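You operate a simulated robot arm through the tools that you are given. There is no shell and no other tool. Be economical: measure what you need, move in short steps, check, and stop when the job is done.

The job below is to be done with a simulated two-armed robot. You get a single attempt, and the scene is never put back.

JOB
Take out the mallet, pass it to your other hand and lay it in the green tray.
Fine: it is in the tools drawer, which ends shut.

It is judged by the outcome, as a careful person would: the job done as asked, and still so three seconds after it is handed in. It fails if anything else is knocked over, pushed out of place, dropped, spilled or broken.

ROBOT AND FRAMES
Two 7-joint arms with fingered hands on one trunk, on a base that drives. Base frame: it is fixed to the floor where the robot stands at the start and does not move with it; the origin is under the middle of the robot, x ahead of it, y to its left, z up; the surface under the hand at the start is at about z = 780. Readings come in mm, rad, newtons and seconds.
The left shoulder is at the start at [80, 198, 1447], the right one opposite. With the tool pointing down near the work surface each hand reaches from about 100 to 700 mm from the robot's upright axis, wherever it stands, measured 20 degrees to its own side. Places, roughly: button of the green torch [400, -200, 900]; button of the orange torch [600, 0, 900]; crank of the tape reel [300, -1200, 900]; inside of the green tool tray [600, -400, 800]; lock ring [1000, -300, 900]; red arm of the height gauge [0, -800, 1000]; rubber mallet (25x9x5 cm) [500, -100, 600]; tools drawer [500, -100, 600]; yellow tape reel [250, -1250, 750]. Payload 4 kg a hand.
The tool frame of a hand sits at the grasp point between the pads (the TCP): z along the fingers, y along the line on which they close. The tips reach 26 mm beyond it. Largest opening 132 mm; the body of the gripper starts 73 mm behind the TCP. The gripper is a hand of 4 fingers: y runs from the thumb to the fingers, the wrist lies at [0, 0, -239] in the tool frame.
Orientation is that of the tool frame in the base frame, as [roll, pitch, yaw] about the fixed x, y, z axes, in that order (R = Rz(yaw) Ry(pitch) Rx(roll)). With the fingers straight down and closing along the base's y, the tool's x points along the base's -x, its y along +y and its z along -z.

CONTROLS
- The arms move only by the tool servo_tool. It takes "left_increments", "right_increments" or both (then of equal length, played together; a hand with none holds still); each is a list of rows, each a list of 6 numbers: the shift along the base's x, y, z in units of 30 mm (1.0 is 30 mm), then the turn, a rotation vector about the base's x, y, z in units of 8 degrees (1.0 is 8 degrees). In form: [[dx, dy, dz, rx, ry, rz], ...]. A call has 1 to 10 rows; each row shifts and turns the commanded pose from where the row before left it. A call with a number of a shift or a turn outside -1 to 1 is refused whole. Each row takes 0.2 s and may step no farther than 50 mm and 0.15 rad from the row before; otherwise, the whole call is refused. A pose out of reach is approached as far as the arm can. The call stops where the force on the tool passes 40 N (or 10 N more than at its start, if that is more) or the arm is blocked; 0.2 s more then pass. In this call time passes only in rows, and 0.2 s behind the last. It gives the time, the measured TCP pose, the force on the tool (base axes), the opening and the grip force at its end, in the units of the frame above (readings bear some noise), with the torque about the TCP (base axes, N m) and any sound that the robot's microphone picked up.
- Cameras (640 x 400 px; columns grow to the right, rows downward): "scene" is now at [62, -58.1, 1567.1]; the picture's right is [-0.81, -0.59, 0.00], its down [-0.54, 0.74, -0.40] and it looks along [0.23, -0.32, -0.92] (base axes); focal length 268 px, centre (320, 200). "left" rides on the left gripper at [-69, 2, -97] in its tool frame; the picture's right is [-0.03, -1.00, 0.00], its down [0.82, -0.02, -0.58] and it looks along [0.58, -0.01, 0.82] (tool axes); focal length 270 px, centre (320, 200). "right" rides on the right gripper at [68, 2, -97] in its tool frame; the picture's right is [-0.03, 1.00, 0.00], its down [-0.82, -0.02, -0.58] and it looks along [-0.58, -0.01, 0.82] (tool axes); focal length 270 px, centre (320, 200). There is no depth. A picture from a camera that has moved, and an enlarged one, comes with that camera's place and axes in the base frame and with its lens. The place of the scene camera against the robot may be out by one fixed shift of up to 25 mm in any direction.
- get_image(camera): a new picture of that camera. No time passes.
- raise_lower(by): slides the trunk up (or, below 0, down) by that many mm; the arms and the scene camera ride with it, the base frame stays. It gives what a move gives, with no picture.
- drive_base(legs): drives the robot by 1 to 6 legs, each [ahead, left, turn to the left] in mm, mm and rad, along the robot's own axes; the way and the turn of a leg run together, so that a leg with both is an arc; at most 1500 mm and 3.142 rad a leg. The arms and the cameras ride along, it lands a little off, and it stops where it bumps. It gives what a move gives.
- move_fingers(finger1, finger2, finger3, thumb_bend, hand): sets how far each is bent, from 0 (flat) to 100 (curled in); at 30 the hand is open as for a grip, at 70 the pads meet at the TCP. One left out holds its place. A second passes; each finger stops where it meets its share of the squeeze, and holds until it gets a number again. It is the only way to open and close the hand. It gives what a move gives, with no picture; readings hold the bend of each and the force on the fingers (four entries, about 0 where the hand has none), thumb and palm.
- aim_head(pan, tilt): turns the head with the scene camera to pan (to the left, within 1.501 rad either way) and tilt (down, from -0.506 to 1.204), counted from straight ahead of the robot. It gives what a move gives.
- close_up(camera, box): a new picture of the part [left, top, right, bottom] of that camera's present view, enlarged. No time passes.
- finish_job(): hands the job in; it is judged then, once.

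Work in short steps. Places have to be worked out from the pictures, the camera data and where the tool is seen: move nearer, look again, correct. Check each grasp and each placing, and mend what went wrong. You have 120 turns and 92 pictures in all, those below and enlarged ones among them. Open the grippers and draw the arms clear of the work before you hand the job in, unless the task says otherwise; then end with one line.

The tools are called after "Emit:" by a JSON object that holds its "method" and its "body". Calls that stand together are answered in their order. servo_tool: Moves the arms, as the interface text tells. Its arguments: {"type":"object","properties":{"left_increments":{"type":"array","items":{"type":"array","items":{"type":"number"}}},"right_increments":{"type":"array","items":{"type":"array","items":{"type":"number"}}}},"required":[]} The other tools are called the same way: raise_lower (by) slides the trunk up or down; move_fingers (finger1, finger2, finger3, thumb_bend, hand) moves the fingers one by one; drive_base (legs) drives the base; aim_head (pan, tilt) turns the head that bears the scene camera; get_image (camera) takes a picture; close_up (camera, box) takes an enlarged picture of a part of a camera's view; finish_job () hands the job in.

At the start:

```text
clock: 0.0
left_tcp_pos: [306.0, 83.2, 1023.1]
left_ee_rot: [-3.139, 0.005, 3.141]
left_ft_force: [-0.6, 0.1, -0.6]
left_moment: [-0.02, -0.01, 0.0]
left_finger_gap: 131.7
left_gripper_force: 0.2
left_shape: jaw
left_bend: [30.0, 30.0, 30.0, 30.0]
left_finger forces: [0.0, 0.0, 0.0, 0.0, 0.0, 0.0]
right_tcp_pos: [374.0, -264.5, 979.3]
right_ee_rot: [-3.14, 0.001, -3.14]
right_ft_force: [0.3, -0.2, -0.3]
right_moment: [0.0, 0.01, 0.01]
right_finger_gap: 132.1
right_gripper_force: 0.1
right_shape: jaw
right_bend: [30.0, 30.0, 30.0, 30.0]
right_finger forces: [0.0, 0.0, 0.0, 0.0, 0.0, 0.1]
trunk travel left (down, up): [-756.0, 84.0]
robot x, y, heading: [2.4, -3.8, 0.004]
head pan, tilt: [-0.942, 1.162]
```

scene: 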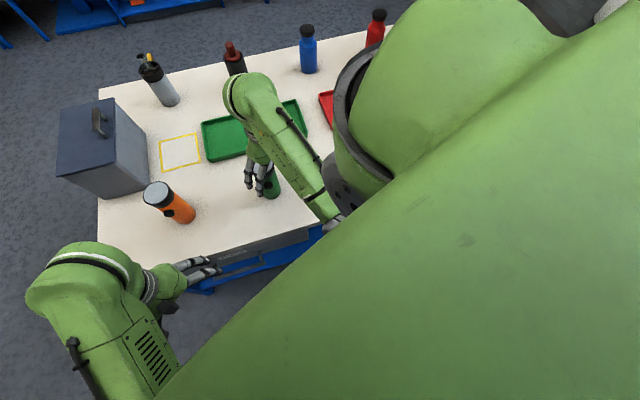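
right: 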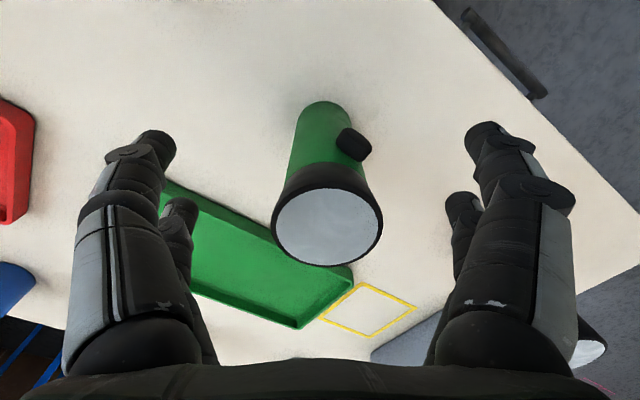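
left: 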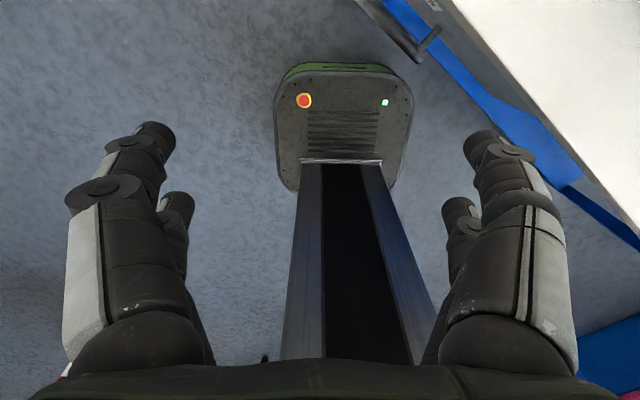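

The table stands obliquely to the right, with a drawer handle at its near edge. I turn the head towards the drawer to see it better.

Emit:
{"method": "aim_head", "body": {"pan": -0.2, "tilt": 1.1}}

Emit:
{"method": "get_image", "body": {"camera": "scene"}}

```text
clock: 1.1
left_tcp_pos: [305.2, 83.0, 1021.9]
left_ee_rot: [-3.141, 0.006, 3.141]
left_ft_force: [-0.9, -0.7, 0.2]
left_moment: [0.02, 0.02, 0.02]
left_finger_gap: 132.0
left_gripper_force: 0.2
left_shape: jaw
left_bend: [30.0, 30.0, 30.0, 30.0]
left_finger forces: [0.0, 0.1, 0.0, 0.1, 0.0, 0.1]
right_tcp_pos: [374.7, -264.8, 979.2]
right_ee_rot: [-3.141, 0.0, 3.141]
right_ft_force: [0.4, 0.4, -0.1]
right_moment: [0.01, -0.03, -0.01]
right_finger_gap: 132.1
right_gripper_force: 0.1
right_shape: jaw
right_bend: [30.0, 30.0, 30.0, 30.0]
right_finger forces: [0.0, 0.1, 0.0, 0.0, 0.0, 0.0]
trunk travel left (down, up): [-756.0, 84.0]
robot x, y, heading: [1.1, -1.7, 0.009]
head pan, tilt: [-0.201, 1.1]
```

```text
88 pictures are left
camera scene: at [89.2, -23.4, 1570.9], right [-0.2, -0.98, 0.0], down [-0.87, 0.18, -0.45], along [0.44, -0.09, -0.89], focal length 268 px, centre (320, 200)
```

scene: 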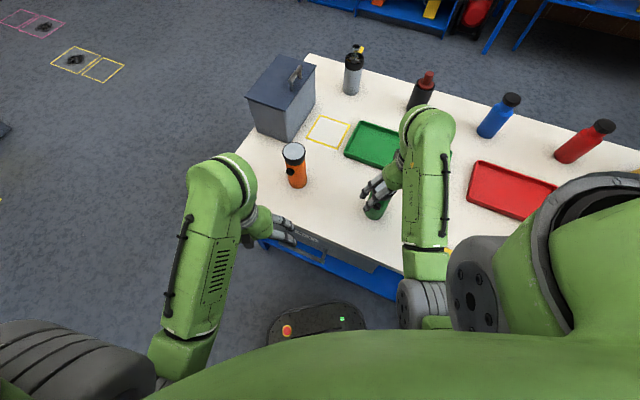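

The table's near edge seems to run from about (730,147) to (214,-288), so the drawer would open towards (-0.64,0.77). I zoom in on the drawer front.

Emit:
{"method": "close_up", "body": {"camera": "scene", "box": [220, 130, 440, 310]}}

```text
2.22 times, centred on (330, 220) of scene
camera zoom: at [89.2, -23.4, 1570.9], right [-0.2, -0.98, 0.0], down [-0.87, 0.18, -0.45], along [0.44, -0.09, -0.89], focal length 596 px, centre (298, 156)
```

zoom: 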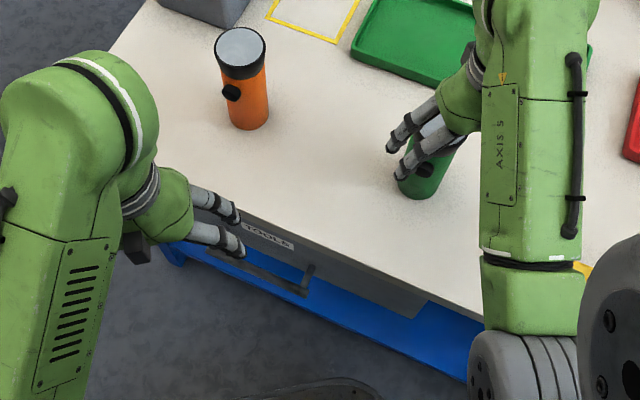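

The edge direction comes out as about (0.615,0.788), which puts the drawer's outward normal at (-0.79,0.62). I raise the trunk clear of the torches, back away, and turn to face the drawer squarely.

Emit:
{"method": "raise_lower", "body": {"by": 80}}

Emit:
{"method": "drive_base", "body": {"legs": [[-138, 310, 0], [0, 0, -0.67]]}}

Emit:
{"method": "aim_head", "body": {"pan": 0, "tilt": 0.9}}

Emit:
{"method": "get_image", "body": {"camera": "scene"}}

```text
clock: 2.3
left_tcp_pos: [306.1, 82.8, 1102.4]
left_ee_rot: [-3.14, 0.005, 3.141]
left_ft_force: [-0.2, -0.5, -0.9]
left_moment: [0.02, 0.02, -0.01]
left_finger_gap: 132.0
left_gripper_force: 0.0
left_shape: jaw
left_bend: [30.0, 30.0, 30.0, 30.0]
left_finger forces: [0.1, 0.1, 0.0, 0.0, 0.0, 0.1]
right_tcp_pos: [375.8, -263.6, 1058.7]
right_ee_rot: [-3.142, 0.001, 3.141]
right_ft_force: [0.3, 0.1, 0.2]
right_moment: [0.01, 0.01, 0.01]
right_finger_gap: 132.1
right_gripper_force: 0.0
right_shape: jaw
right_bend: [30.0, 30.0, 30.0, 30.0]
right_finger forces: [0.1, 0.0, 0.0, 0.1, 0.1, 0.0]
trunk travel left (down, up): [-836.0, 4.0]
robot x, y, heading: [-1.3, -2.1, -0.0]
head pan, tilt: [-0.201, 1.1]
```

```text
clock: 6.2
left_tcp_pos: [154.5, 174.5, 1102.6]
left_ee_rot: [-3.141, 0.007, 2.477]
left_ft_force: [0.0, 0.2, -0.4]
left_moment: [-0.01, -0.03, -0.02]
left_finger_gap: 131.7
left_gripper_force: 0.2
left_shape: jaw
left_bend: [30.0, 30.0, 30.0, 30.0]
left_finger forces: [0.0, 0.1, 0.0, 0.0, 0.1, 0.0]
right_tcp_pos: [-4.3, -141.2, 1059.1]
right_ee_rot: [-3.14, -0.002, 2.478]
right_ft_force: [-1.1, 0.0, 0.5]
right_moment: [0.02, 0.0, 0.02]
right_finger_gap: 131.8
right_gripper_force: 0.1
right_shape: jaw
right_bend: [30.0, 30.0, 30.0, 30.0]
right_finger forces: [0.0, 0.0, 0.1, 0.0, 0.1, 0.0]
trunk travel left (down, up): [-836.0, 4.0]
robot x, y, heading: [-139.9, 294.9, -0.668]
head pan, tilt: [-0.201, 1.1]
```

```text
clock: 7.0
left_tcp_pos: [155.6, 174.7, 1102.4]
left_ee_rot: [-3.139, 0.004, 2.476]
left_ft_force: [-0.7, -0.3, -0.4]
left_moment: [-0.01, 0.0, -0.05]
left_finger_gap: 132.0
left_gripper_force: 0.1
left_shape: jaw
left_bend: [30.0, 30.0, 30.0, 30.0]
left_finger forces: [0.0, 0.0, 0.0, 0.1, 0.0, 0.0]
right_tcp_pos: [-3.9, -141.3, 1059.4]
right_ee_rot: [3.14, 0.0, 2.479]
right_ft_force: [0.2, -0.4, 0.8]
right_moment: [-0.02, 0.02, 0.0]
right_finger_gap: 131.7
right_gripper_force: 0.0
right_shape: jaw
right_bend: [30.0, 30.0, 30.0, 30.0]
right_finger forces: [0.1, 0.0, 0.2, 0.0, 0.1, 0.0]
trunk travel left (down, up): [-836.0, 4.0]
robot x, y, heading: [-134.1, 297.0, -0.663]
head pan, tilt: [0.0, 0.901]
```

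```text
86 pictures are left
camera scene: at [-56.7, 221.8, 1664.7], right [-0.62, -0.79, 0.0], down [-0.62, 0.48, -0.62], along [0.49, -0.38, -0.78], focal length 268 px, centre (320, 200)
```

scene: 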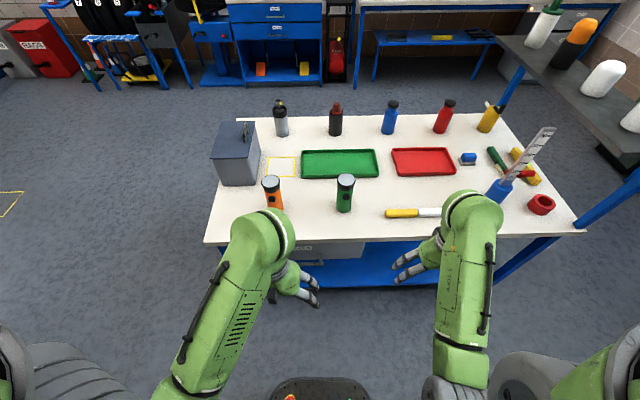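

Now I face the table nearly square on; the drawer is under the left half. I zoom in on the drawer front, its handle partly hidden by the left hand.

Emit:
{"method": "close_up", "body": {"camera": "scene", "box": [200, 170, 440, 310]}}

Emit:
{"method": "get_image", "body": {"camera": "right"}}

```text
2.67 times, centred on (320, 240) of scene
camera zoom: at [-56.7, 221.8, 1664.7], right [-0.62, -0.79, 0.0], down [-0.62, 0.48, -0.62], along [0.49, -0.38, -0.78], focal length 715 px, centre (320, 93)
```

zoom: 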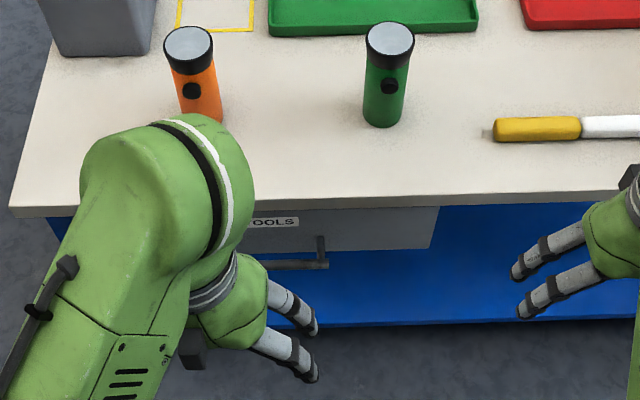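

```text
84 pictures are left
camera right: at [-57.1, -97.4, 1155.5], right [0.64, 0.77, 0.0], down [0.63, -0.52, 0.58], along [0.45, -0.37, -0.82], focal length 270 px, centre (320, 200)
```

right: 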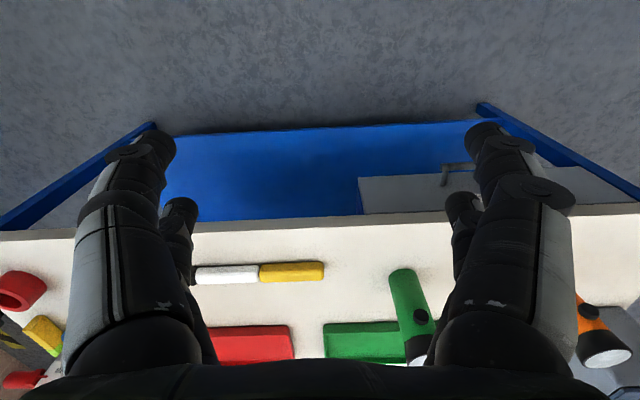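

Triangulating from both cameras, the handle's right end is about (309,-72,660). I back off a little, square up the heading by +0.04 rad, and lower the trunk to bring the shoulders nearer drawer height.

Emit:
{"method": "drive_base", "body": {"legs": [[-70, 0, 0.04]]}}

Emit:
{"method": "raise_lower", "body": {"by": -350}}

Emit:
{"method": "servo_tool", "body": {"right_increments": [[0, 0, 1, 0, 0, 0], [0, 0, 1, 0, 0, 0], [0, 0, 1, 0, 0, 0], [0, 0, 1, 0, 0, 0], [0, 0, 1, 0, 0, 0], [0, 0, 1, 0, 0, 0]], "left_increments": [[0.405, -0.293, 0, -0.58, -0.8, 0], [0.405, -0.293, 0, -0.58, -0.8, 0], [0.405, -0.293, 0, -0.58, -0.8, 0], [0.405, -0.293, 0, -0.58, -0.8, 0], [0.405, -0.293, 0, -0.58, -0.8, 0], [0.405, -0.293, 0, -0.58, -0.8, 0]]}}

```text
clock: 8.0
left_tcp_pos: [113.4, 219.5, 1098.6]
left_ee_rot: [-3.14, -0.005, 2.517]
left_ft_force: [0.5, 0.1, -0.6]
left_moment: [0.02, 0.06, 0.02]
left_finger_gap: 131.8
left_gripper_force: 0.0
left_shape: jaw
left_bend: [30.0, 30.0, 30.0, 30.0]
left_finger forces: [0.1, 0.0, 0.1, 0.0, 0.0, 0.0]
right_tcp_pos: [-32.5, -101.7, 1054.6]
right_ee_rot: [3.141, -0.011, 2.519]
right_ft_force: [0.9, -0.7, -0.9]
right_moment: [0.04, 0.06, 0.0]
right_finger_gap: 131.8
right_gripper_force: 0.0
right_shape: jaw
right_bend: [30.0, 30.0, 30.0, 30.0]
right_finger forces: [0.0, 0.0, 0.0, 0.0, 0.1, 0.1]
trunk travel left (down, up): [-836.0, 4.0]
robot x, y, heading: [-192.5, 339.4, -0.625]
head pan, tilt: [0.0, 0.901]
```

```text
clock: 11.4
left_tcp_pos: [108.3, 221.8, 749.1]
left_ee_rot: [-3.141, -0.003, 2.517]
left_ft_force: [1.0, 0.9, -0.1]
left_moment: [-0.01, 0.0, 0.03]
left_finger_gap: 132.1
left_gripper_force: 0.1
left_shape: jaw
left_bend: [30.0, 30.0, 30.0, 30.0]
left_finger forces: [0.1, 0.0, 0.1, 0.1, 0.0, 0.1]
right_tcp_pos: [-37.9, -99.2, 706.0]
right_ee_rot: [-3.14, -0.006, 2.517]
right_ft_force: [0.1, -0.4, -0.5]
right_moment: [0.0, -0.03, -0.03]
right_finger_gap: 132.0
right_gripper_force: 0.1
right_shape: jaw
right_bend: [30.0, 30.0, 30.0, 30.0]
right_finger forces: [0.0, 0.1, 0.0, 0.0, 0.1, 0.0]
trunk travel left (down, up): [-486.0, 354.0]
robot x, y, heading: [-188.7, 334.2, -0.624]
head pan, tilt: [0.0, 0.901]
```

```text
clock: 13.0
left_tcp_pos: [184.7, 165.9, 751.1]
left_ee_rot: [-3.139, 0.823, 2.516]
left_ft_force: [-0.6, 0.2, -0.8]
left_moment: [-0.02, -0.04, -0.03]
left_finger_gap: 131.9
left_gripper_force: 0.1
left_shape: jaw
left_bend: [30.0, 30.0, 30.0, 30.0]
left_finger forces: [0.0, 0.0, 0.0, 0.0, 0.1, 0.1]
right_tcp_pos: [-20.4, -128.6, 771.3]
right_ee_rot: [-3.128, 0.063, 2.506]
right_ft_force: [-0.5, -0.1, 0.3]
right_moment: [0.01, 0.02, 0.05]
right_finger_gap: 132.0
right_gripper_force: 0.1
right_shape: jaw
right_bend: [30.0, 30.0, 30.0, 30.0]
right_finger forces: [0.0, 0.0, 0.1, 0.1, 0.0, 0.0]
right hand out of reach, approached as far as the arm can: row 2, 3, 4, 5, 6
trunk travel left (down, up): [-486.0, 354.0]
robot x, y, heading: [-193.4, 335.8, -0.624]
head pan, tilt: [0.0, 0.901]
stopped in row 6 (right hand): the arm was blocked; the commanded pose is now the measured one
```

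Left tilt works; the right arm was limited but is clear of the drawer's path. I continue tilting the left hand forward and start rolling it so that it closes vertically.

Emit:
{"method": "servo_tool", "body": {"left_increments": [[0.405, -0.293, 0, -0.58, -0.8, 0], [0.405, -0.293, 0, -0.58, -0.8, 0], [0.405, -0.293, 0, -0.58, -0.8, 0], [0, 0, 0, 0.76, -0.55, -0.32], [0, 0, 0, 0.76, -0.55, -0.32], [0, 0, 0, 0.76, -0.55, -0.32], [0, 0, 0, 0.76, -0.55, -0.32], [0, 0, 0, 0.76, -0.55, -0.32], [0, 0, 0, 0.76, -0.55, -0.32]]}}

```text
clock: 15.0
left_tcp_pos: [220.2, 141.2, 747.1]
left_ee_rot: [2.016, 0.691, 1.232]
left_ft_force: [0.1, -0.3, 0.5]
left_moment: [0.0, 0.03, 0.01]
left_finger_gap: 131.9
left_gripper_force: 0.0
left_shape: jaw
left_bend: [30.0, 30.0, 30.0, 30.0]
left_finger forces: [0.1, 0.1, 0.0, 0.1, 0.0, 0.1]
right_tcp_pos: [-18.2, -129.8, 772.6]
right_ee_rot: [-3.123, 0.081, 2.504]
right_ft_force: [0.2, 0.7, 0.7]
right_moment: [-0.01, 0.0, -0.02]
right_finger_gap: 132.0
right_gripper_force: 0.1
right_shape: jaw
right_bend: [30.0, 30.0, 30.0, 30.0]
right_finger forces: [0.1, 0.0, 0.0, 0.1, 0.1, 0.0]
trunk travel left (down, up): [-486.0, 354.0]
robot x, y, heading: [-193.1, 342.4, -0.626]
head pan, tilt: [0.0, 0.901]
```

Roll is half done with no trouble. I finish the roll while lowering to about z 665 and shifting towards the handle centre.

Emit:
{"method": "servo_tool", "body": {"left_increments": [[-0.17, -0.24, -0.5, 0.76, -0.55, -0.32], [-0.17, -0.24, -0.5, 0.76, -0.55, -0.32], [-0.17, -0.24, -0.5, 0.76, -0.55, -0.32], [-0.17, -0.24, -0.5, 0.76, -0.55, -0.32], [-0.17, -0.24, -0.5, 0.76, -0.55, -0.32], [0, 0, -0.3, 0.2, -0.15, -0.08]]}}

Emit:
{"method": "get_image", "body": {"camera": "left"}}

Emit:
{"method": "get_image", "body": {"camera": "scene"}}

```text
clock: 16.4
left_tcp_pos: [196.0, 107.1, 662.8]
left_ee_rot: [1.913, 0.013, 0.944]
left_ft_force: [-0.1, 0.2, 0.3]
left_moment: [0.02, 0.0, -0.04]
left_finger_gap: 132.0
left_gripper_force: 0.0
left_shape: jaw
left_bend: [30.0, 30.0, 30.0, 30.0]
left_finger forces: [0.0, 0.0, 0.0, 0.0, 0.0, 0.0]
right_tcp_pos: [-17.7, -128.7, 774.0]
right_ee_rot: [-3.123, 0.081, 2.504]
right_ft_force: [-1.6, -0.5, -0.1]
right_moment: [-0.01, 0.0, 0.01]
right_finger_gap: 131.6
right_gripper_force: 0.0
right_shape: jaw
right_bend: [30.0, 30.0, 30.0, 30.0]
right_finger forces: [0.1, 0.0, 0.1, 0.0, 0.1, 0.0]
trunk travel left (down, up): [-486.0, 354.0]
robot x, y, heading: [-193.3, 340.9, -0.622]
head pan, tilt: [0.0, 0.901]
```

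```text
83 pictures are left
camera left: at [83.2, 104.6, 698.2], right [-0.29, 0.17, -0.94], down [0.03, 0.99, 0.16], along [0.96, 0.02, -0.3], focal length 270 px, centre (320, 200)
```

left: 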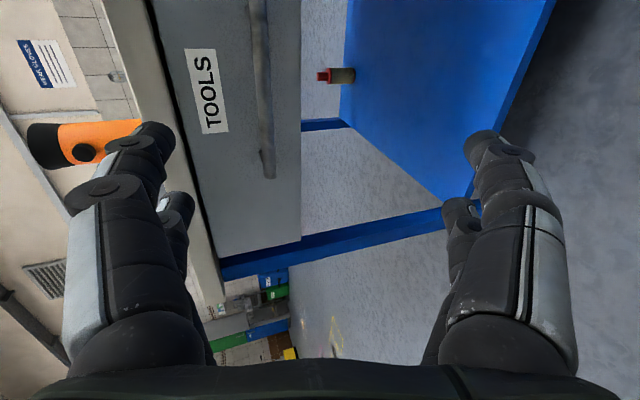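

```text
82 pictures are left
camera scene: at [-98.8, 255.5, 1313.1], right [-0.58, -0.81, 0.0], down [-0.64, 0.46, -0.61], along [0.5, -0.36, -0.79], focal length 268 px, centre (320, 200)
```

scene: 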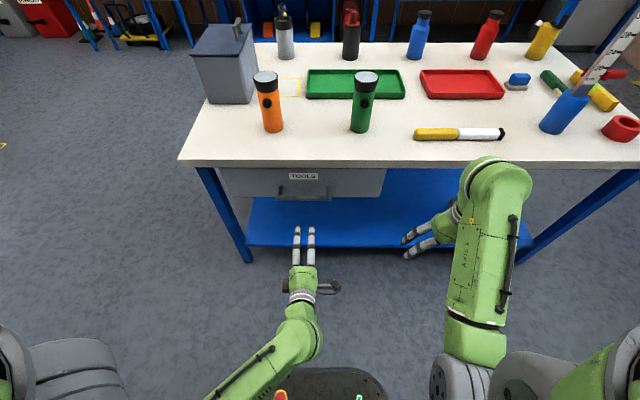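

Both views show the handle clearly. I zoom to locate its ends.

Emit:
{"method": "close_up", "body": {"camera": "scene", "box": [210, 150, 410, 275]}}

```text
3.20 times, centred on (310, 212) of scene
camera zoom: at [-98.8, 255.5, 1313.1], right [-0.58, -0.81, 0.0], down [-0.64, 0.46, -0.61], along [0.5, -0.36, -0.79], focal length 858 px, centre (352, 160)
```

zoom: 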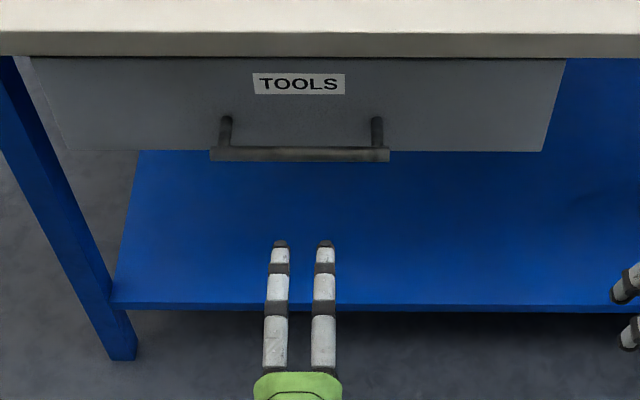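

The handle is a horizontal bar centred near t≈202, f≈283, z≈660, standing 40 mm off the drawer front; my hand is already lined up sideways. I level the tool, part-close the fingers and advance.

Emit:
{"method": "servo_tool", "body": {"left_increments": [[0.4, -0.29, 0, -0.45, -0.62, 0], [0.4, -0.29, 0, -0.45, -0.62, 0], [0.4, -0.29, 0, -0.45, -0.62, 0], [0.6, -0.43, 0, 0, 0, 0], [0.6, -0.43, 0, 0, 0, 0]]}}

Emit:
{"method": "move_fingers", "body": {"hand": "left", "finger1": 48, "finger2": 48, "finger3": 48, "thumb_bend": 48}}

Emit:
{"method": "get_image", "body": {"camera": "left"}}

Emit:
{"method": "close_up", "body": {"camera": "scene", "box": [210, 150, 410, 275]}}

```text
clock: 17.6
left_tcp_pos: [266.2, 54.6, 661.3]
left_ee_rot: [1.594, 0.012, 0.94]
left_ft_force: [-0.3, -0.2, 0.0]
left_moment: [0.02, -0.03, -0.02]
left_finger_gap: 131.8
left_gripper_force: 0.0
left_shape: jaw
left_bend: [30.0, 30.0, 30.0, 30.0]
left_finger forces: [0.1, 0.0, 0.0, 0.0, 0.0, 0.0]
right_tcp_pos: [-17.2, -130.5, 773.5]
right_ee_rot: [-3.123, 0.083, 2.506]
right_ft_force: [0.9, -0.8, 0.4]
right_moment: [-0.03, -0.02, 0.0]
right_finger_gap: 131.7
right_gripper_force: 0.1
right_shape: jaw
right_bend: [30.0, 30.0, 30.0, 30.0]
right_finger forces: [0.1, 0.0, 0.0, 0.0, 0.0, 0.1]
trunk travel left (down, up): [-486.0, 354.0]
robot x, y, heading: [-188.1, 338.5, -0.629]
head pan, tilt: [0.0, 0.901]
```

```text
clock: 18.6
left_tcp_pos: [266.4, 55.2, 662.0]
left_ee_rot: [1.594, 0.013, 0.939]
left_ft_force: [0.1, -0.3, -0.1]
left_moment: [-0.01, -0.01, 0.01]
left_finger_gap: 73.4
left_gripper_force: 0.1
left_shape: fingers
left_bend: [48.0, 48.0, 48.0, 48.0]
left_finger forces: [0.0, 0.1, 0.0, 0.0, 0.0, 0.1]
right_tcp_pos: [-16.9, -128.5, 775.0]
right_ee_rot: [-3.123, 0.085, 2.507]
right_ft_force: [0.3, 0.9, 0.1]
right_moment: [0.04, -0.02, 0.04]
right_finger_gap: 132.0
right_gripper_force: 0.0
right_shape: jaw
right_bend: [30.0, 30.0, 30.0, 30.0]
right_finger forces: [0.1, 0.0, 0.1, 0.0, 0.0, 0.0]
trunk travel left (down, up): [-486.0, 354.0]
robot x, y, heading: [-190.0, 338.4, -0.622]
head pan, tilt: [0.0, 0.901]
```

```text
80 pictures are left
camera left: at [148.6, 57.1, 667.4], right [-0.04, -0.02, -1.0], down [0.02, 1.0, -0.02], along [1.0, -0.02, -0.04], focal length 270 px, centre (320, 200)
```

left: 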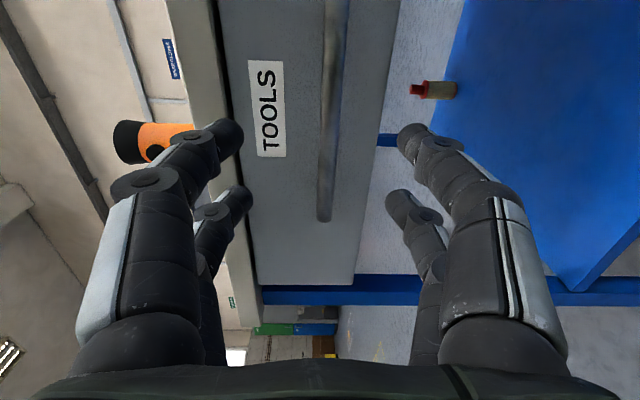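

```text
3.20 times, centred on (310, 212) of scene
camera zoom: at [-98.8, 255.8, 1313.4], right [-0.58, -0.81, 0.0], down [-0.64, 0.46, -0.61], along [0.5, -0.36, -0.79], focal length 858 px, centre (352, 160)
```

zoom: 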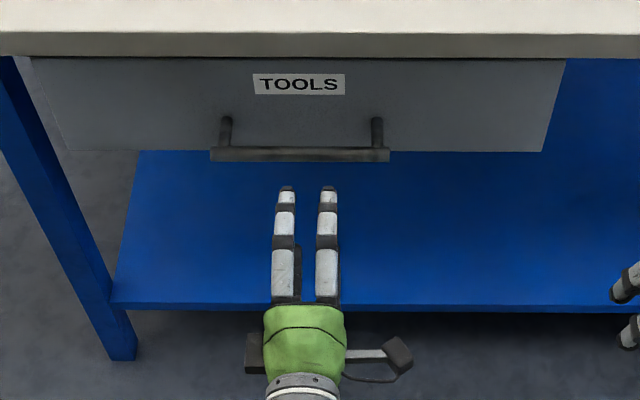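

Bar's end re-triangulates to about (389,68,653), so the bar lies ~90 mm ahead and ~8 mm below the TCP. I advance 86 mm with a slight drop.

Emit:
{"method": "servo_tool", "body": {"left_increments": [[0.58, -0.42, -0.08, 0, 0, 0], [0.58, -0.42, -0.08, 0, 0, 0], [0.58, -0.42, -0.07, 0, 0, 0], [0.58, -0.42, -0.05, 0, 0, 0]]}}

Emit:
{"method": "get_image", "body": {"camera": "left"}}

Emit:
{"method": "close_up", "body": {"camera": "scene", "box": [210, 150, 410, 275]}}

```text
clock: 19.6
left_tcp_pos: [336.6, 4.4, 653.1]
left_ee_rot: [1.593, 0.014, 0.938]
left_ft_force: [-0.6, 0.2, -0.5]
left_moment: [-0.01, -0.02, 0.02]
left_finger_gap: 73.3
left_gripper_force: 0.2
left_shape: fingers
left_bend: [48.0, 48.0, 48.0, 48.0]
left_finger forces: [0.1, 0.0, 0.0, 0.0, 0.0, 0.1]
right_tcp_pos: [-17.0, -130.4, 773.7]
right_ee_rot: [-3.122, 0.084, 2.506]
right_ft_force: [-0.1, 0.3, 0.0]
right_moment: [0.02, 0.01, -0.01]
right_finger_gap: 132.0
right_gripper_force: 0.0
right_shape: jaw
right_bend: [30.0, 30.0, 30.0, 30.0]
right_finger forces: [0.0, 0.0, 0.0, 0.0, 0.0, 0.0]
trunk travel left (down, up): [-486.0, 354.0]
robot x, y, heading: [-196.1, 338.0, -0.627]
head pan, tilt: [0.0, 0.901]
```

```text
78 pictures are left
camera left: at [219.0, 5.8, 657.8], right [-0.04, -0.02, -1.0], down [0.02, 1.0, -0.02], along [1.0, -0.02, -0.04], focal length 270 px, centre (320, 200)
```

left: 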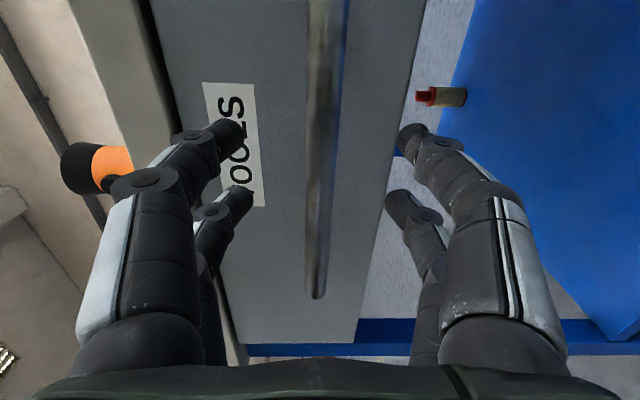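

```text
3.20 times, centred on (310, 212) of scene
camera zoom: at [-98.8, 255.7, 1313.5], right [-0.58, -0.81, 0.0], down [-0.64, 0.46, -0.61], along [0.5, -0.36, -0.79], focal length 858 px, centre (352, 160)
```

zoom: 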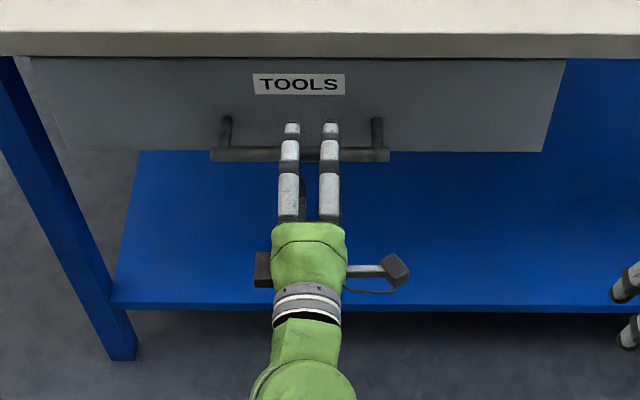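

The fingers straddle the bar, above and below it. I advance 6 mm more and close the hand around it.

Emit:
{"method": "servo_tool", "body": {"left_increments": [[0.16, -0.12, 0, 0, 0, 0]]}}

Emit:
{"method": "move_fingers", "body": {"hand": "left", "finger1": 75, "finger2": 75, "finger3": 75, "thumb_bend": 75}}

Emit:
{"method": "get_image", "body": {"camera": "left"}}

```text
clock: 20.0
left_tcp_pos: [340.9, -0.1, 653.6]
left_ee_rot: [1.594, 0.013, 0.94]
left_ft_force: [0.2, 0.1, 0.0]
left_moment: [0.01, 0.01, -0.03]
left_finger_gap: 73.1
left_gripper_force: 0.0
left_shape: fingers
left_bend: [48.0, 48.0, 48.0, 48.0]
left_finger forces: [0.0, 0.1, 0.1, 0.0, 0.1, 0.0]
right_tcp_pos: [-17.7, -130.0, 774.4]
right_ee_rot: [-3.124, 0.084, 2.507]
right_ft_force: [-0.2, -0.3, 0.3]
right_moment: [0.03, -0.01, -0.01]
right_finger_gap: 131.6
right_gripper_force: 0.0
right_shape: jaw
right_bend: [30.0, 30.0, 30.0, 30.0]
right_finger forces: [0.0, 0.0, 0.0, 0.0, 0.1, 0.1]
trunk travel left (down, up): [-486.0, 354.0]
robot x, y, heading: [-189.0, 339.0, -0.627]
head pan, tilt: [0.0, 0.901]
```

```text
clock: 21.0
left_tcp_pos: [339.2, 1.3, 651.2]
left_ee_rot: [1.593, 0.012, 0.939]
left_ft_force: [1.3, -1.5, -6.4]
left_moment: [0.17, 0.06, -0.1]
left_finger_gap: 10.4
left_gripper_force: 15.4
left_shape: fingers
left_bend: [71.0, 71.0, 71.0, 68.0]
left_finger forces: [5.8, 6.1, 6.2, 0.0, 12.6, 0.0]
right_tcp_pos: [-16.5, -130.8, 774.8]
right_ee_rot: [-3.122, 0.082, 2.506]
right_ft_force: [0.4, -0.2, 0.0]
right_moment: [0.02, 0.0, 0.03]
right_finger_gap: 131.9
right_gripper_force: 0.0
right_shape: jaw
right_bend: [30.0, 30.0, 30.0, 30.0]
right_finger forces: [0.2, 0.0, 0.0, 0.0, 0.0, 0.0]
trunk travel left (down, up): [-486.0, 354.0]
robot x, y, heading: [-191.2, 342.6, -0.624]
head pan, tilt: [0.0, 0.901]
```

```text
76 pictures are left
camera left: at [223.2, 2.4, 657.3], right [-0.04, -0.02, -1.0], down [0.02, 1.0, -0.02], along [1.0, -0.02, -0.04], focal length 270 px, centre (320, 200)
```

left: 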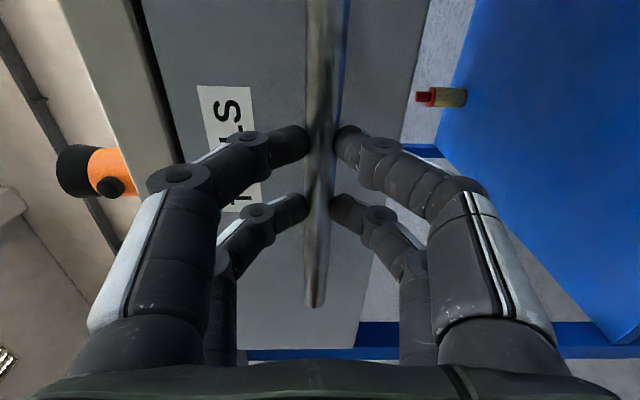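

The bar is held (gap 10.4 mm). I pull gently outward along (-0.81,0.586).

Emit:
{"method": "servo_tool", "body": {"left_increments": [[-0.4, 0.29, 0, 0, 0, 0], [-0.4, 0.29, 0, 0, 0, 0], [-0.4, 0.29, 0, 0, 0, 0], [-0.4, 0.29, 0, 0, 0, 0]]}}

Emit:
{"method": "get_image", "body": {"camera": "scene"}}

```text
clock: 22.0
left_tcp_pos: [293.2, 34.9, 653.3]
left_ee_rot: [1.596, 0.013, 0.941]
left_ft_force: [2.0, 1.5, -9.8]
left_moment: [0.23, 0.12, -0.01]
left_finger_gap: 9.9
left_gripper_force: 15.7
left_shape: fingers
left_bend: [72.0, 72.0, 71.0, 68.0]
left_finger forces: [5.2, 5.4, 7.6, 0.0, 13.4, 0.0]
right_tcp_pos: [-17.6, -130.4, 774.1]
right_ee_rot: [-3.122, 0.082, 2.507]
right_ft_force: [0.3, 0.2, -0.3]
right_moment: [-0.01, -0.03, 0.01]
right_finger_gap: 131.8
right_gripper_force: 0.0
right_shape: jaw
right_bend: [30.0, 30.0, 30.0, 30.0]
right_finger forces: [0.1, 0.0, 0.0, 0.0, 0.0, 0.0]
trunk travel left (down, up): [-486.0, 354.0]
robot x, y, heading: [-192.5, 336.9, -0.616]
head pan, tilt: [0.0, 0.901]
```

```text
75 pictures are left
camera scene: at [-98.7, 255.7, 1313.5], right [-0.58, -0.81, 0.0], down [-0.64, 0.46, -0.61], along [0.5, -0.36, -0.79], focal length 268 px, centre (320, 200)
```

scene: 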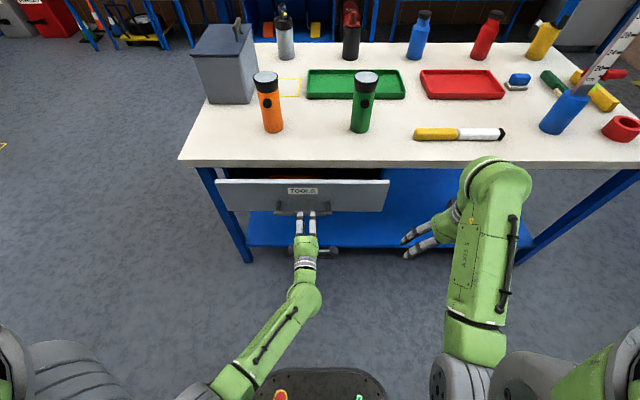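

The drawer slides smoothly. I pull 85 mm further.

Emit:
{"method": "servo_tool", "body": {"left_increments": [[-0.46, 0.33, 0, 0, 0, 0], [-0.46, 0.33, 0, 0, 0, 0], [-0.46, 0.33, 0, 0, 0, 0], [-0.46, 0.33, 0, 0, 0, 0], [-0.46, 0.33, 0, 0, 0, 0]]}}

Emit:
{"method": "get_image", "body": {"camera": "scene"}}

```text
clock: 23.2
left_tcp_pos: [222.7, 85.1, 653.3]
left_ee_rot: [1.594, 0.014, 0.94]
left_ft_force: [5.7, 8.4, -7.2]
left_moment: [0.18, 0.06, 0.2]
left_finger_gap: 9.8
left_gripper_force: 14.7
left_shape: fingers
left_bend: [72.0, 72.0, 71.0, 68.0]
left_finger forces: [5.8, 5.9, 7.0, 0.1, 12.3, 0.0]
right_tcp_pos: [-16.5, -129.2, 774.6]
right_ee_rot: [-3.121, 0.082, 2.509]
right_ft_force: [-0.5, -0.3, -1.0]
right_moment: [0.0, 0.01, 0.0]
right_finger_gap: 131.5
right_gripper_force: 0.1
right_shape: jaw
right_bend: [30.0, 30.0, 30.0, 30.0]
right_finger forces: [0.2, 0.0, 0.0, 0.0, 0.1, 0.1]
trunk travel left (down, up): [-486.0, 354.0]
robot x, y, heading: [-189.2, 337.7, -0.622]
head pan, tilt: [0.0, 0.901]
```

```text
74 pictures are left
camera scene: at [-98.6, 255.8, 1313.5], right [-0.58, -0.81, 0.0], down [-0.64, 0.46, -0.61], along [0.5, -0.36, -0.79], focal length 268 px, centre (320, 200)
```

scene: 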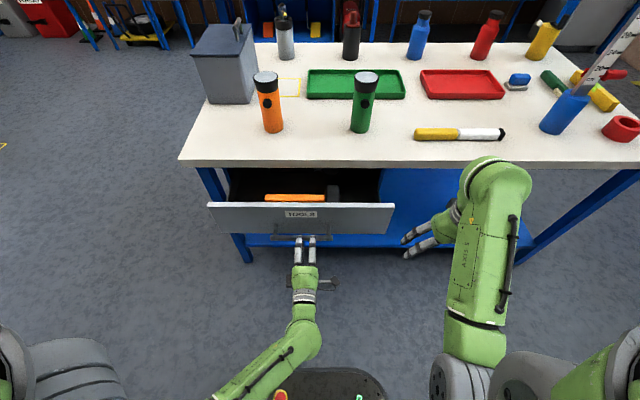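

The mallet is showing: orange handle to the left, head to the right, lying along the drawer's width. I zoom in.

Emit:
{"method": "close_up", "body": {"camera": "scene", "box": [200, 150, 400, 275]}}

```text
3.20 times, centred on (300, 212) of scene
camera zoom: at [-98.6, 255.8, 1313.5], right [-0.58, -0.81, 0.0], down [-0.64, 0.46, -0.61], along [0.5, -0.36, -0.79], focal length 858 px, centre (384, 160)
```

zoom: 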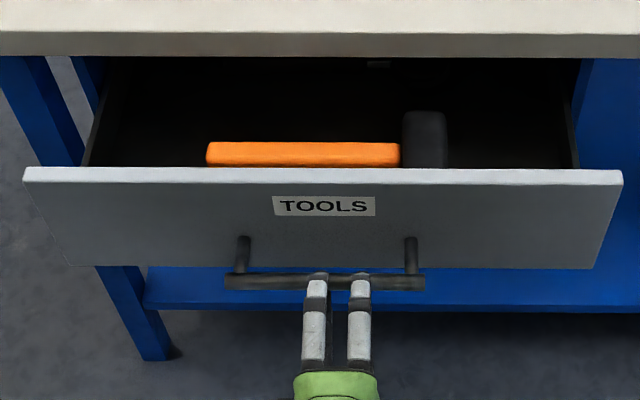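

The mallet is around f≈280, still too close under the table edge for the right hand. I pull another 50 mm with the arm, then see.

Emit:
{"method": "servo_tool", "body": {"left_increments": [[-0.45, 0.325, 0, 0, 0, 0], [-0.45, 0.325, 0, 0, 0, 0], [-0.45, 0.325, 0, 0, 0, 0]]}}

Emit:
{"method": "drive_base", "body": {"legs": [[-60, 0, 0]]}}

Emit:
{"method": "get_image", "body": {"camera": "scene"}}

```text
clock: 24.0
left_tcp_pos: [182.1, 113.4, 654.6]
left_ee_rot: [1.595, 0.015, 0.939]
left_ft_force: [7.1, 9.0, -11.5]
left_moment: [0.28, 0.12, 0.16]
left_finger_gap: 9.6
left_gripper_force: 16.0
left_shape: fingers
left_bend: [73.0, 72.0, 71.0, 68.0]
left_finger forces: [4.8, 5.0, 7.9, 0.0, 13.3, 0.0]
right_tcp_pos: [-17.2, -130.2, 775.2]
right_ee_rot: [-3.123, 0.079, 2.507]
right_ft_force: [-0.6, -1.2, -0.6]
right_moment: [-0.02, 0.01, 0.0]
right_finger_gap: 131.9
right_gripper_force: 0.0
right_shape: jaw
right_bend: [30.0, 30.0, 30.0, 30.0]
right_finger forces: [0.1, 0.1, 0.0, 0.0, 0.0, 0.1]
trunk travel left (down, up): [-486.0, 354.0]
robot x, y, heading: [-193.1, 337.7, -0.621]
head pan, tilt: [0.0, 0.901]
```

```text
clock: 24.9
left_tcp_pos: [133.9, 147.7, 653.9]
left_ee_rot: [1.592, 0.015, 0.939]
left_ft_force: [-0.3, -0.3, 0.1]
left_moment: [0.01, -0.03, -0.01]
left_finger_gap: 0.1
left_gripper_force: 0.1
left_shape: fingers
left_bend: [74.0, 74.0, 73.0, 71.0]
left_finger forces: [0.0, 0.1, 0.0, 0.0, 0.0, 0.0]
right_tcp_pos: [-66.9, -94.7, 775.4]
right_ee_rot: [-3.122, 0.082, 2.506]
right_ft_force: [0.6, 0.5, 0.2]
right_moment: [-0.03, 0.02, 0.01]
right_finger_gap: 132.1
right_gripper_force: 0.0
right_shape: jaw
right_bend: [30.0, 30.0, 30.0, 30.0]
right_finger forces: [0.0, 0.1, 0.0, 0.0, 0.0, 0.1]
trunk travel left (down, up): [-486.0, 354.0]
robot x, y, heading: [-242.1, 372.8, -0.627]
head pan, tilt: [0.0, 0.901]
```

```text
72 pictures are left
camera scene: at [-147.3, 290.7, 1313.6], right [-0.58, -0.81, 0.0], down [-0.64, 0.46, -0.61], along [0.5, -0.36, -0.79], focal length 268 px, centre (320, 200)
```

scene: 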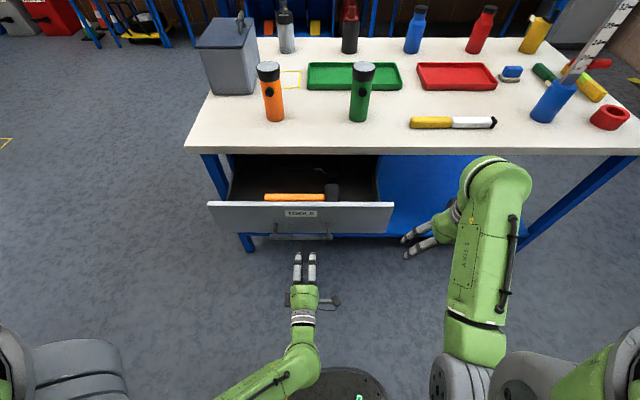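

The grip slipped off during the drive. I look closely at how far the drawer is out.

Emit:
{"method": "close_up", "body": {"camera": "scene", "box": [200, 140, 400, 265]}}

```text
3.20 times, centred on (300, 202) of scene
camera zoom: at [-147.3, 290.7, 1313.6], right [-0.58, -0.81, 0.0], down [-0.64, 0.46, -0.61], along [0.5, -0.36, -0.79], focal length 858 px, centre (384, 192)
```

zoom: 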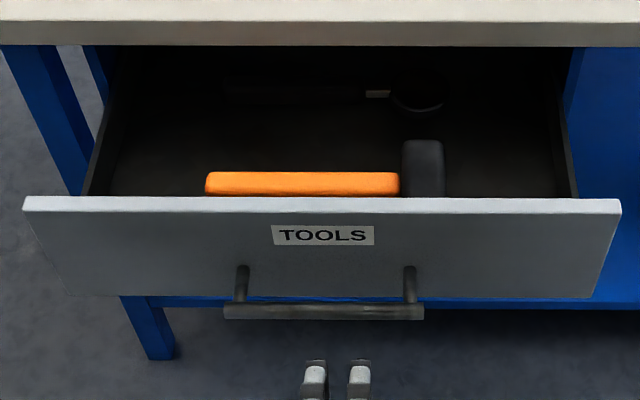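

The drawer stayed about 195 mm open with the bar at f≈80. I reopen the fingers, move back to the bar and re-grip for a further slow pull.

Emit:
{"method": "move_fingers", "body": {"hand": "left", "finger1": 50, "finger2": 50, "finger3": 50, "thumb_bend": 48}}

Emit:
{"method": "servo_tool", "body": {"left_increments": [[0.54, -0.39, 0, 0, 0, 0], [0.54, -0.39, 0, 0, 0, 0], [0.54, -0.39, 0, 0, 0, 0]]}}

Emit:
{"method": "close_up", "body": {"camera": "scene", "box": [200, 140, 400, 265]}}

Emit:
{"method": "get_image", "body": {"camera": "left"}}

```text
clock: 25.9
left_tcp_pos: [134.9, 148.7, 654.8]
left_ee_rot: [1.591, 0.015, 0.939]
left_ft_force: [0.6, -0.3, 0.0]
left_moment: [0.01, 0.03, 0.0]
left_finger_gap: 68.5
left_gripper_force: 0.0
left_shape: fingers
left_bend: [50.0, 50.0, 50.0, 48.0]
left_finger forces: [0.0, 0.1, 0.0, 0.0, 0.0, 0.0]
right_tcp_pos: [-64.7, -97.7, 776.9]
right_ee_rot: [-3.122, 0.087, 2.503]
right_ft_force: [0.2, 0.5, 0.1]
right_moment: [0.01, 0.02, 0.0]
right_finger_gap: 131.8
right_gripper_force: 0.1
right_shape: jaw
right_bend: [30.0, 30.0, 30.0, 30.0]
right_finger forces: [0.0, 0.1, 0.1, 0.0, 0.0, 0.0]
trunk travel left (down, up): [-486.0, 354.0]
robot x, y, heading: [-240.2, 373.7, -0.626]
head pan, tilt: [0.0, 0.901]
```

```text
clock: 26.8
left_tcp_pos: [184.2, 112.3, 654.6]
left_ee_rot: [1.592, 0.014, 0.939]
left_ft_force: [0.6, 0.3, -0.1]
left_moment: [-0.01, -0.02, 0.03]
left_finger_gap: 68.8
left_gripper_force: 0.0
left_shape: fingers
left_bend: [50.0, 50.0, 50.0, 48.0]
left_finger forces: [0.1, 0.0, 0.0, 0.0, 0.0, 0.1]
right_tcp_pos: [-65.7, -96.3, 777.3]
right_ee_rot: [-3.122, 0.09, 2.505]
right_ft_force: [-1.1, 0.2, 0.2]
right_moment: [-0.02, 0.02, -0.04]
right_finger_gap: 131.7
right_gripper_force: 0.1
right_shape: jaw
right_bend: [30.0, 30.0, 30.0, 30.0]
right_finger forces: [0.0, 0.0, 0.1, 0.1, 0.0, 0.0]
trunk travel left (down, up): [-486.0, 354.0]
robot x, y, heading: [-240.9, 375.5, -0.625]
head pan, tilt: [0.0, 0.901]
```

```text
3.20 times, centred on (300, 202) of scene
camera zoom: at [-148.0, 291.3, 1313.6], right [-0.58, -0.81, 0.0], down [-0.64, 0.46, -0.61], along [0.5, -0.36, -0.79], focal length 858 px, centre (384, 192)
```

zoom: 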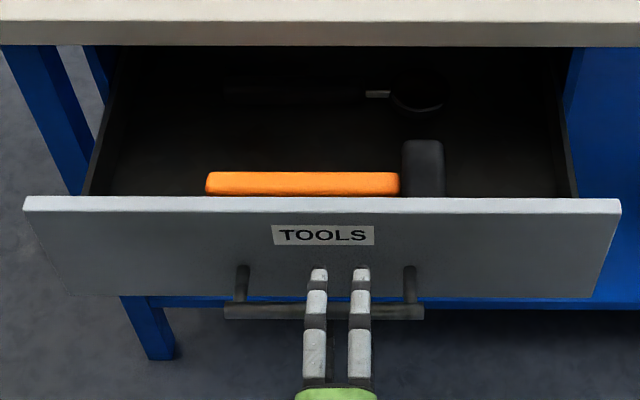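

```text
69 pictures are left
camera left: at [66.2, 114.7, 659.3], right [-0.04, -0.02, -1.0], down [0.02, 1.0, -0.02], along [1.0, -0.02, -0.04], focal length 270 px, centre (320, 200)
```

left: 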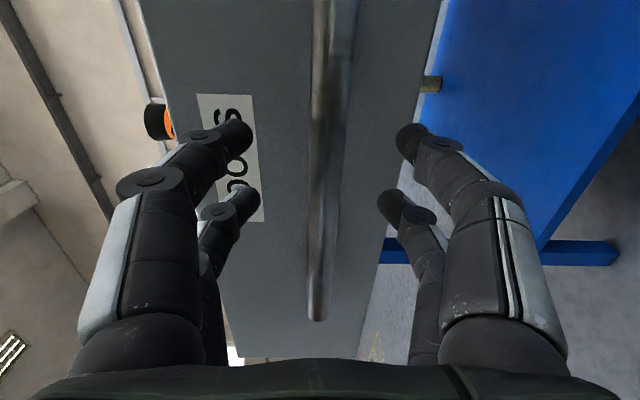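

Good alignment again. I grip the bar and pull slowly in small rows, with the direction corrected slightly to the left.

Emit:
{"method": "move_fingers", "body": {"hand": "left", "finger1": 78, "finger2": 78, "finger3": 78, "thumb_bend": 78}}

Emit:
{"method": "servo_tool", "body": {"left_increments": [[-0.26, 0.2, 0, 0, 0, 0], [-0.26, 0.2, 0, 0, 0, 0], [-0.26, 0.2, 0, 0, 0, 0]]}}

Emit:
{"method": "close_up", "body": {"camera": "scene", "box": [200, 140, 400, 265]}}

```text
clock: 27.8
left_tcp_pos: [183.2, 113.1, 655.3]
left_ee_rot: [1.59, 0.016, 0.939]
left_ft_force: [0.0, 1.0, 0.5]
left_moment: [0.0, 0.0, 0.0]
left_finger_gap: 0.1
left_gripper_force: 0.1
left_shape: fingers
left_bend: [76.0, 76.0, 75.0, 73.0]
left_finger forces: [0.0, 0.0, 0.0, 0.1, 0.1, 0.0]
right_tcp_pos: [-65.5, -96.0, 777.6]
right_ee_rot: [-3.121, 0.089, 2.505]
right_ft_force: [0.6, 0.3, 0.3]
right_moment: [0.01, -0.03, 0.01]
right_finger_gap: 131.9
right_gripper_force: 0.1
right_shape: jaw
right_bend: [30.0, 30.0, 30.0, 30.0]
right_finger forces: [0.1, 0.0, 0.1, 0.0, 0.0, 0.1]
trunk travel left (down, up): [-486.0, 354.0]
robot x, y, heading: [-242.1, 371.6, -0.626]
head pan, tilt: [0.0, 0.901]
```

```text
clock: 28.6
left_tcp_pos: [158.6, 131.9, 655.3]
left_ee_rot: [1.591, 0.016, 0.94]
left_ft_force: [-0.2, -0.3, -0.3]
left_moment: [0.05, -0.01, 0.0]
left_finger_gap: 0.0
left_gripper_force: 0.2
left_shape: fingers
left_bend: [76.0, 76.0, 75.0, 73.0]
left_finger forces: [0.1, 0.0, 0.1, 0.0, 0.6, 0.0]
right_tcp_pos: [-65.3, -96.7, 776.5]
right_ee_rot: [-3.121, 0.09, 2.507]
right_ft_force: [0.5, 0.0, 0.3]
right_moment: [-0.01, 0.01, -0.01]
right_finger_gap: 131.9
right_gripper_force: 0.0
right_shape: jaw
right_bend: [30.0, 30.0, 30.0, 30.0]
right_finger forces: [0.0, 0.1, 0.0, 0.1, 0.0, 0.1]
trunk travel left (down, up): [-486.0, 354.0]
robot x, y, heading: [-240.2, 375.4, -0.628]
head pan, tilt: [0.0, 0.901]
```

```text
3.20 times, centred on (300, 202) of scene
camera zoom: at [-147.8, 291.5, 1313.5], right [-0.58, -0.81, 0.0], down [-0.64, 0.46, -0.61], along [0.5, -0.36, -0.79], focal length 858 px, centre (384, 192)
```

zoom: 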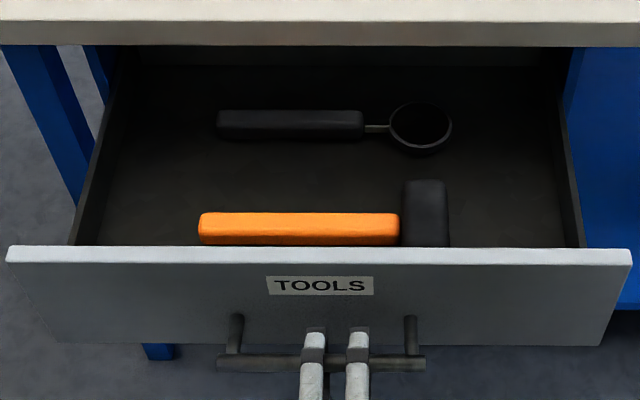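

The closed fingers now hook behind the bar, and the drawer is out far enough: the mallet lies at about f≈177, with its head at t≈111 (base ≈ (208,-14)). I'll take it by the head with the right hand, leaving the handle free; first I move the right hand forward and up beside the drawer.

Emit:
{"method": "servo_tool", "body": {"right_increments": [[0.6, -0.44, 0.2, 0, 0, 0], [0.6, -0.44, 0.4, 0, 0, 0], [0.6, -0.44, 0.6, 0, 0, 0], [0.6, -0.44, 0.8, 0, 0, 0], [0.4, -0.3, 0.8, 0, 0, 0], [0.2, -0.15, 0.8, 0, 0, 0]]}}

Emit:
{"method": "get_image", "body": {"camera": "scene"}}

```text
clock: 29.9
left_tcp_pos: [156.2, 135.5, 660.3]
left_ee_rot: [1.581, 0.016, 0.94]
left_ft_force: [-0.2, -0.3, -3.2]
left_moment: [0.03, -0.06, 0.0]
left_finger_gap: 0.1
left_gripper_force: 0.9
left_shape: fingers
left_bend: [76.0, 76.0, 75.0, 73.0]
left_finger forces: [0.1, 0.1, 0.1, 0.0, 2.1, 0.1]
right_tcp_pos: [32.4, -169.6, 867.3]
right_ee_rot: [-3.12, 0.096, 2.507]
right_ft_force: [0.5, -0.3, 0.0]
right_moment: [-0.01, 0.0, 0.01]
right_finger_gap: 131.9
right_gripper_force: 0.1
right_shape: jaw
right_bend: [30.0, 30.0, 30.0, 30.0]
right_finger forces: [0.1, 0.0, 0.0, 0.1, 0.0, 0.0]
right hand out of reach, approached as far as the arm can: row 3, 4, 5, 6
trunk travel left (down, up): [-486.0, 354.0]
robot x, y, heading: [-238.0, 370.5, -0.622]
head pan, tilt: [0.0, 0.901]
```

```text
67 pictures are left
camera scene: at [-156.4, 300.1, 1314.7], right [-0.58, -0.81, 0.0], down [-0.64, 0.46, -0.62], along [0.5, -0.36, -0.78], focal length 268 px, centre (320, 200)
```

scene: 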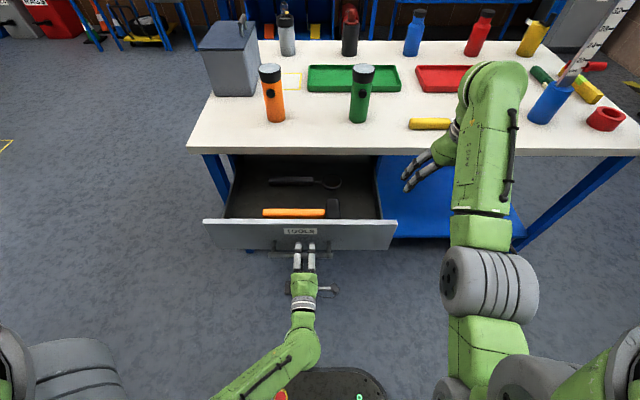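

The body seems to have shifted a little (camera ~12 mm back), so the right arm may be touching something. I check the right camera and zoom the scene.

Emit:
{"method": "get_image", "body": {"camera": "right"}}

Emit:
{"method": "close_up", "body": {"camera": "scene", "box": [380, 40, 640, 360]}}

```text
66 pictures are left
camera right: at [-27.0, -120.6, 956.1], right [0.61, 0.79, -0.02], down [0.61, -0.46, 0.65], along [0.51, -0.41, -0.76], focal length 270 px, centre (320, 200)
```

right: 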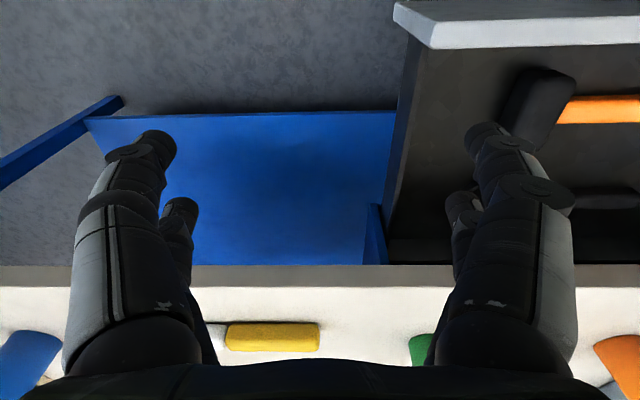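

```text
1.25 times, centred on (510, 200) of scene
camera zoom: at [-156.4, 300.1, 1314.7], right [-0.58, -0.81, 0.0], down [-0.64, 0.46, -0.62], along [0.5, -0.36, -0.78], focal length 335 px, centre (82, 200)
```

zoom: 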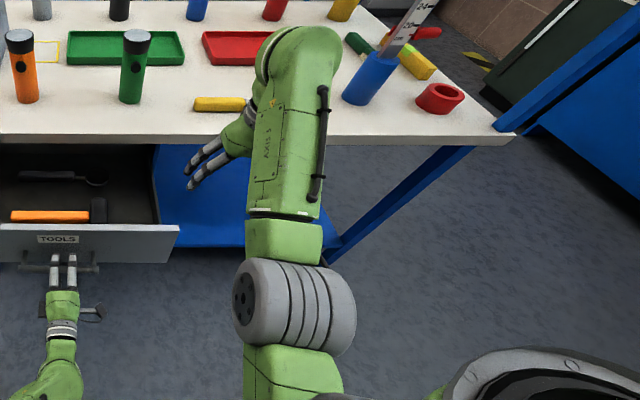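

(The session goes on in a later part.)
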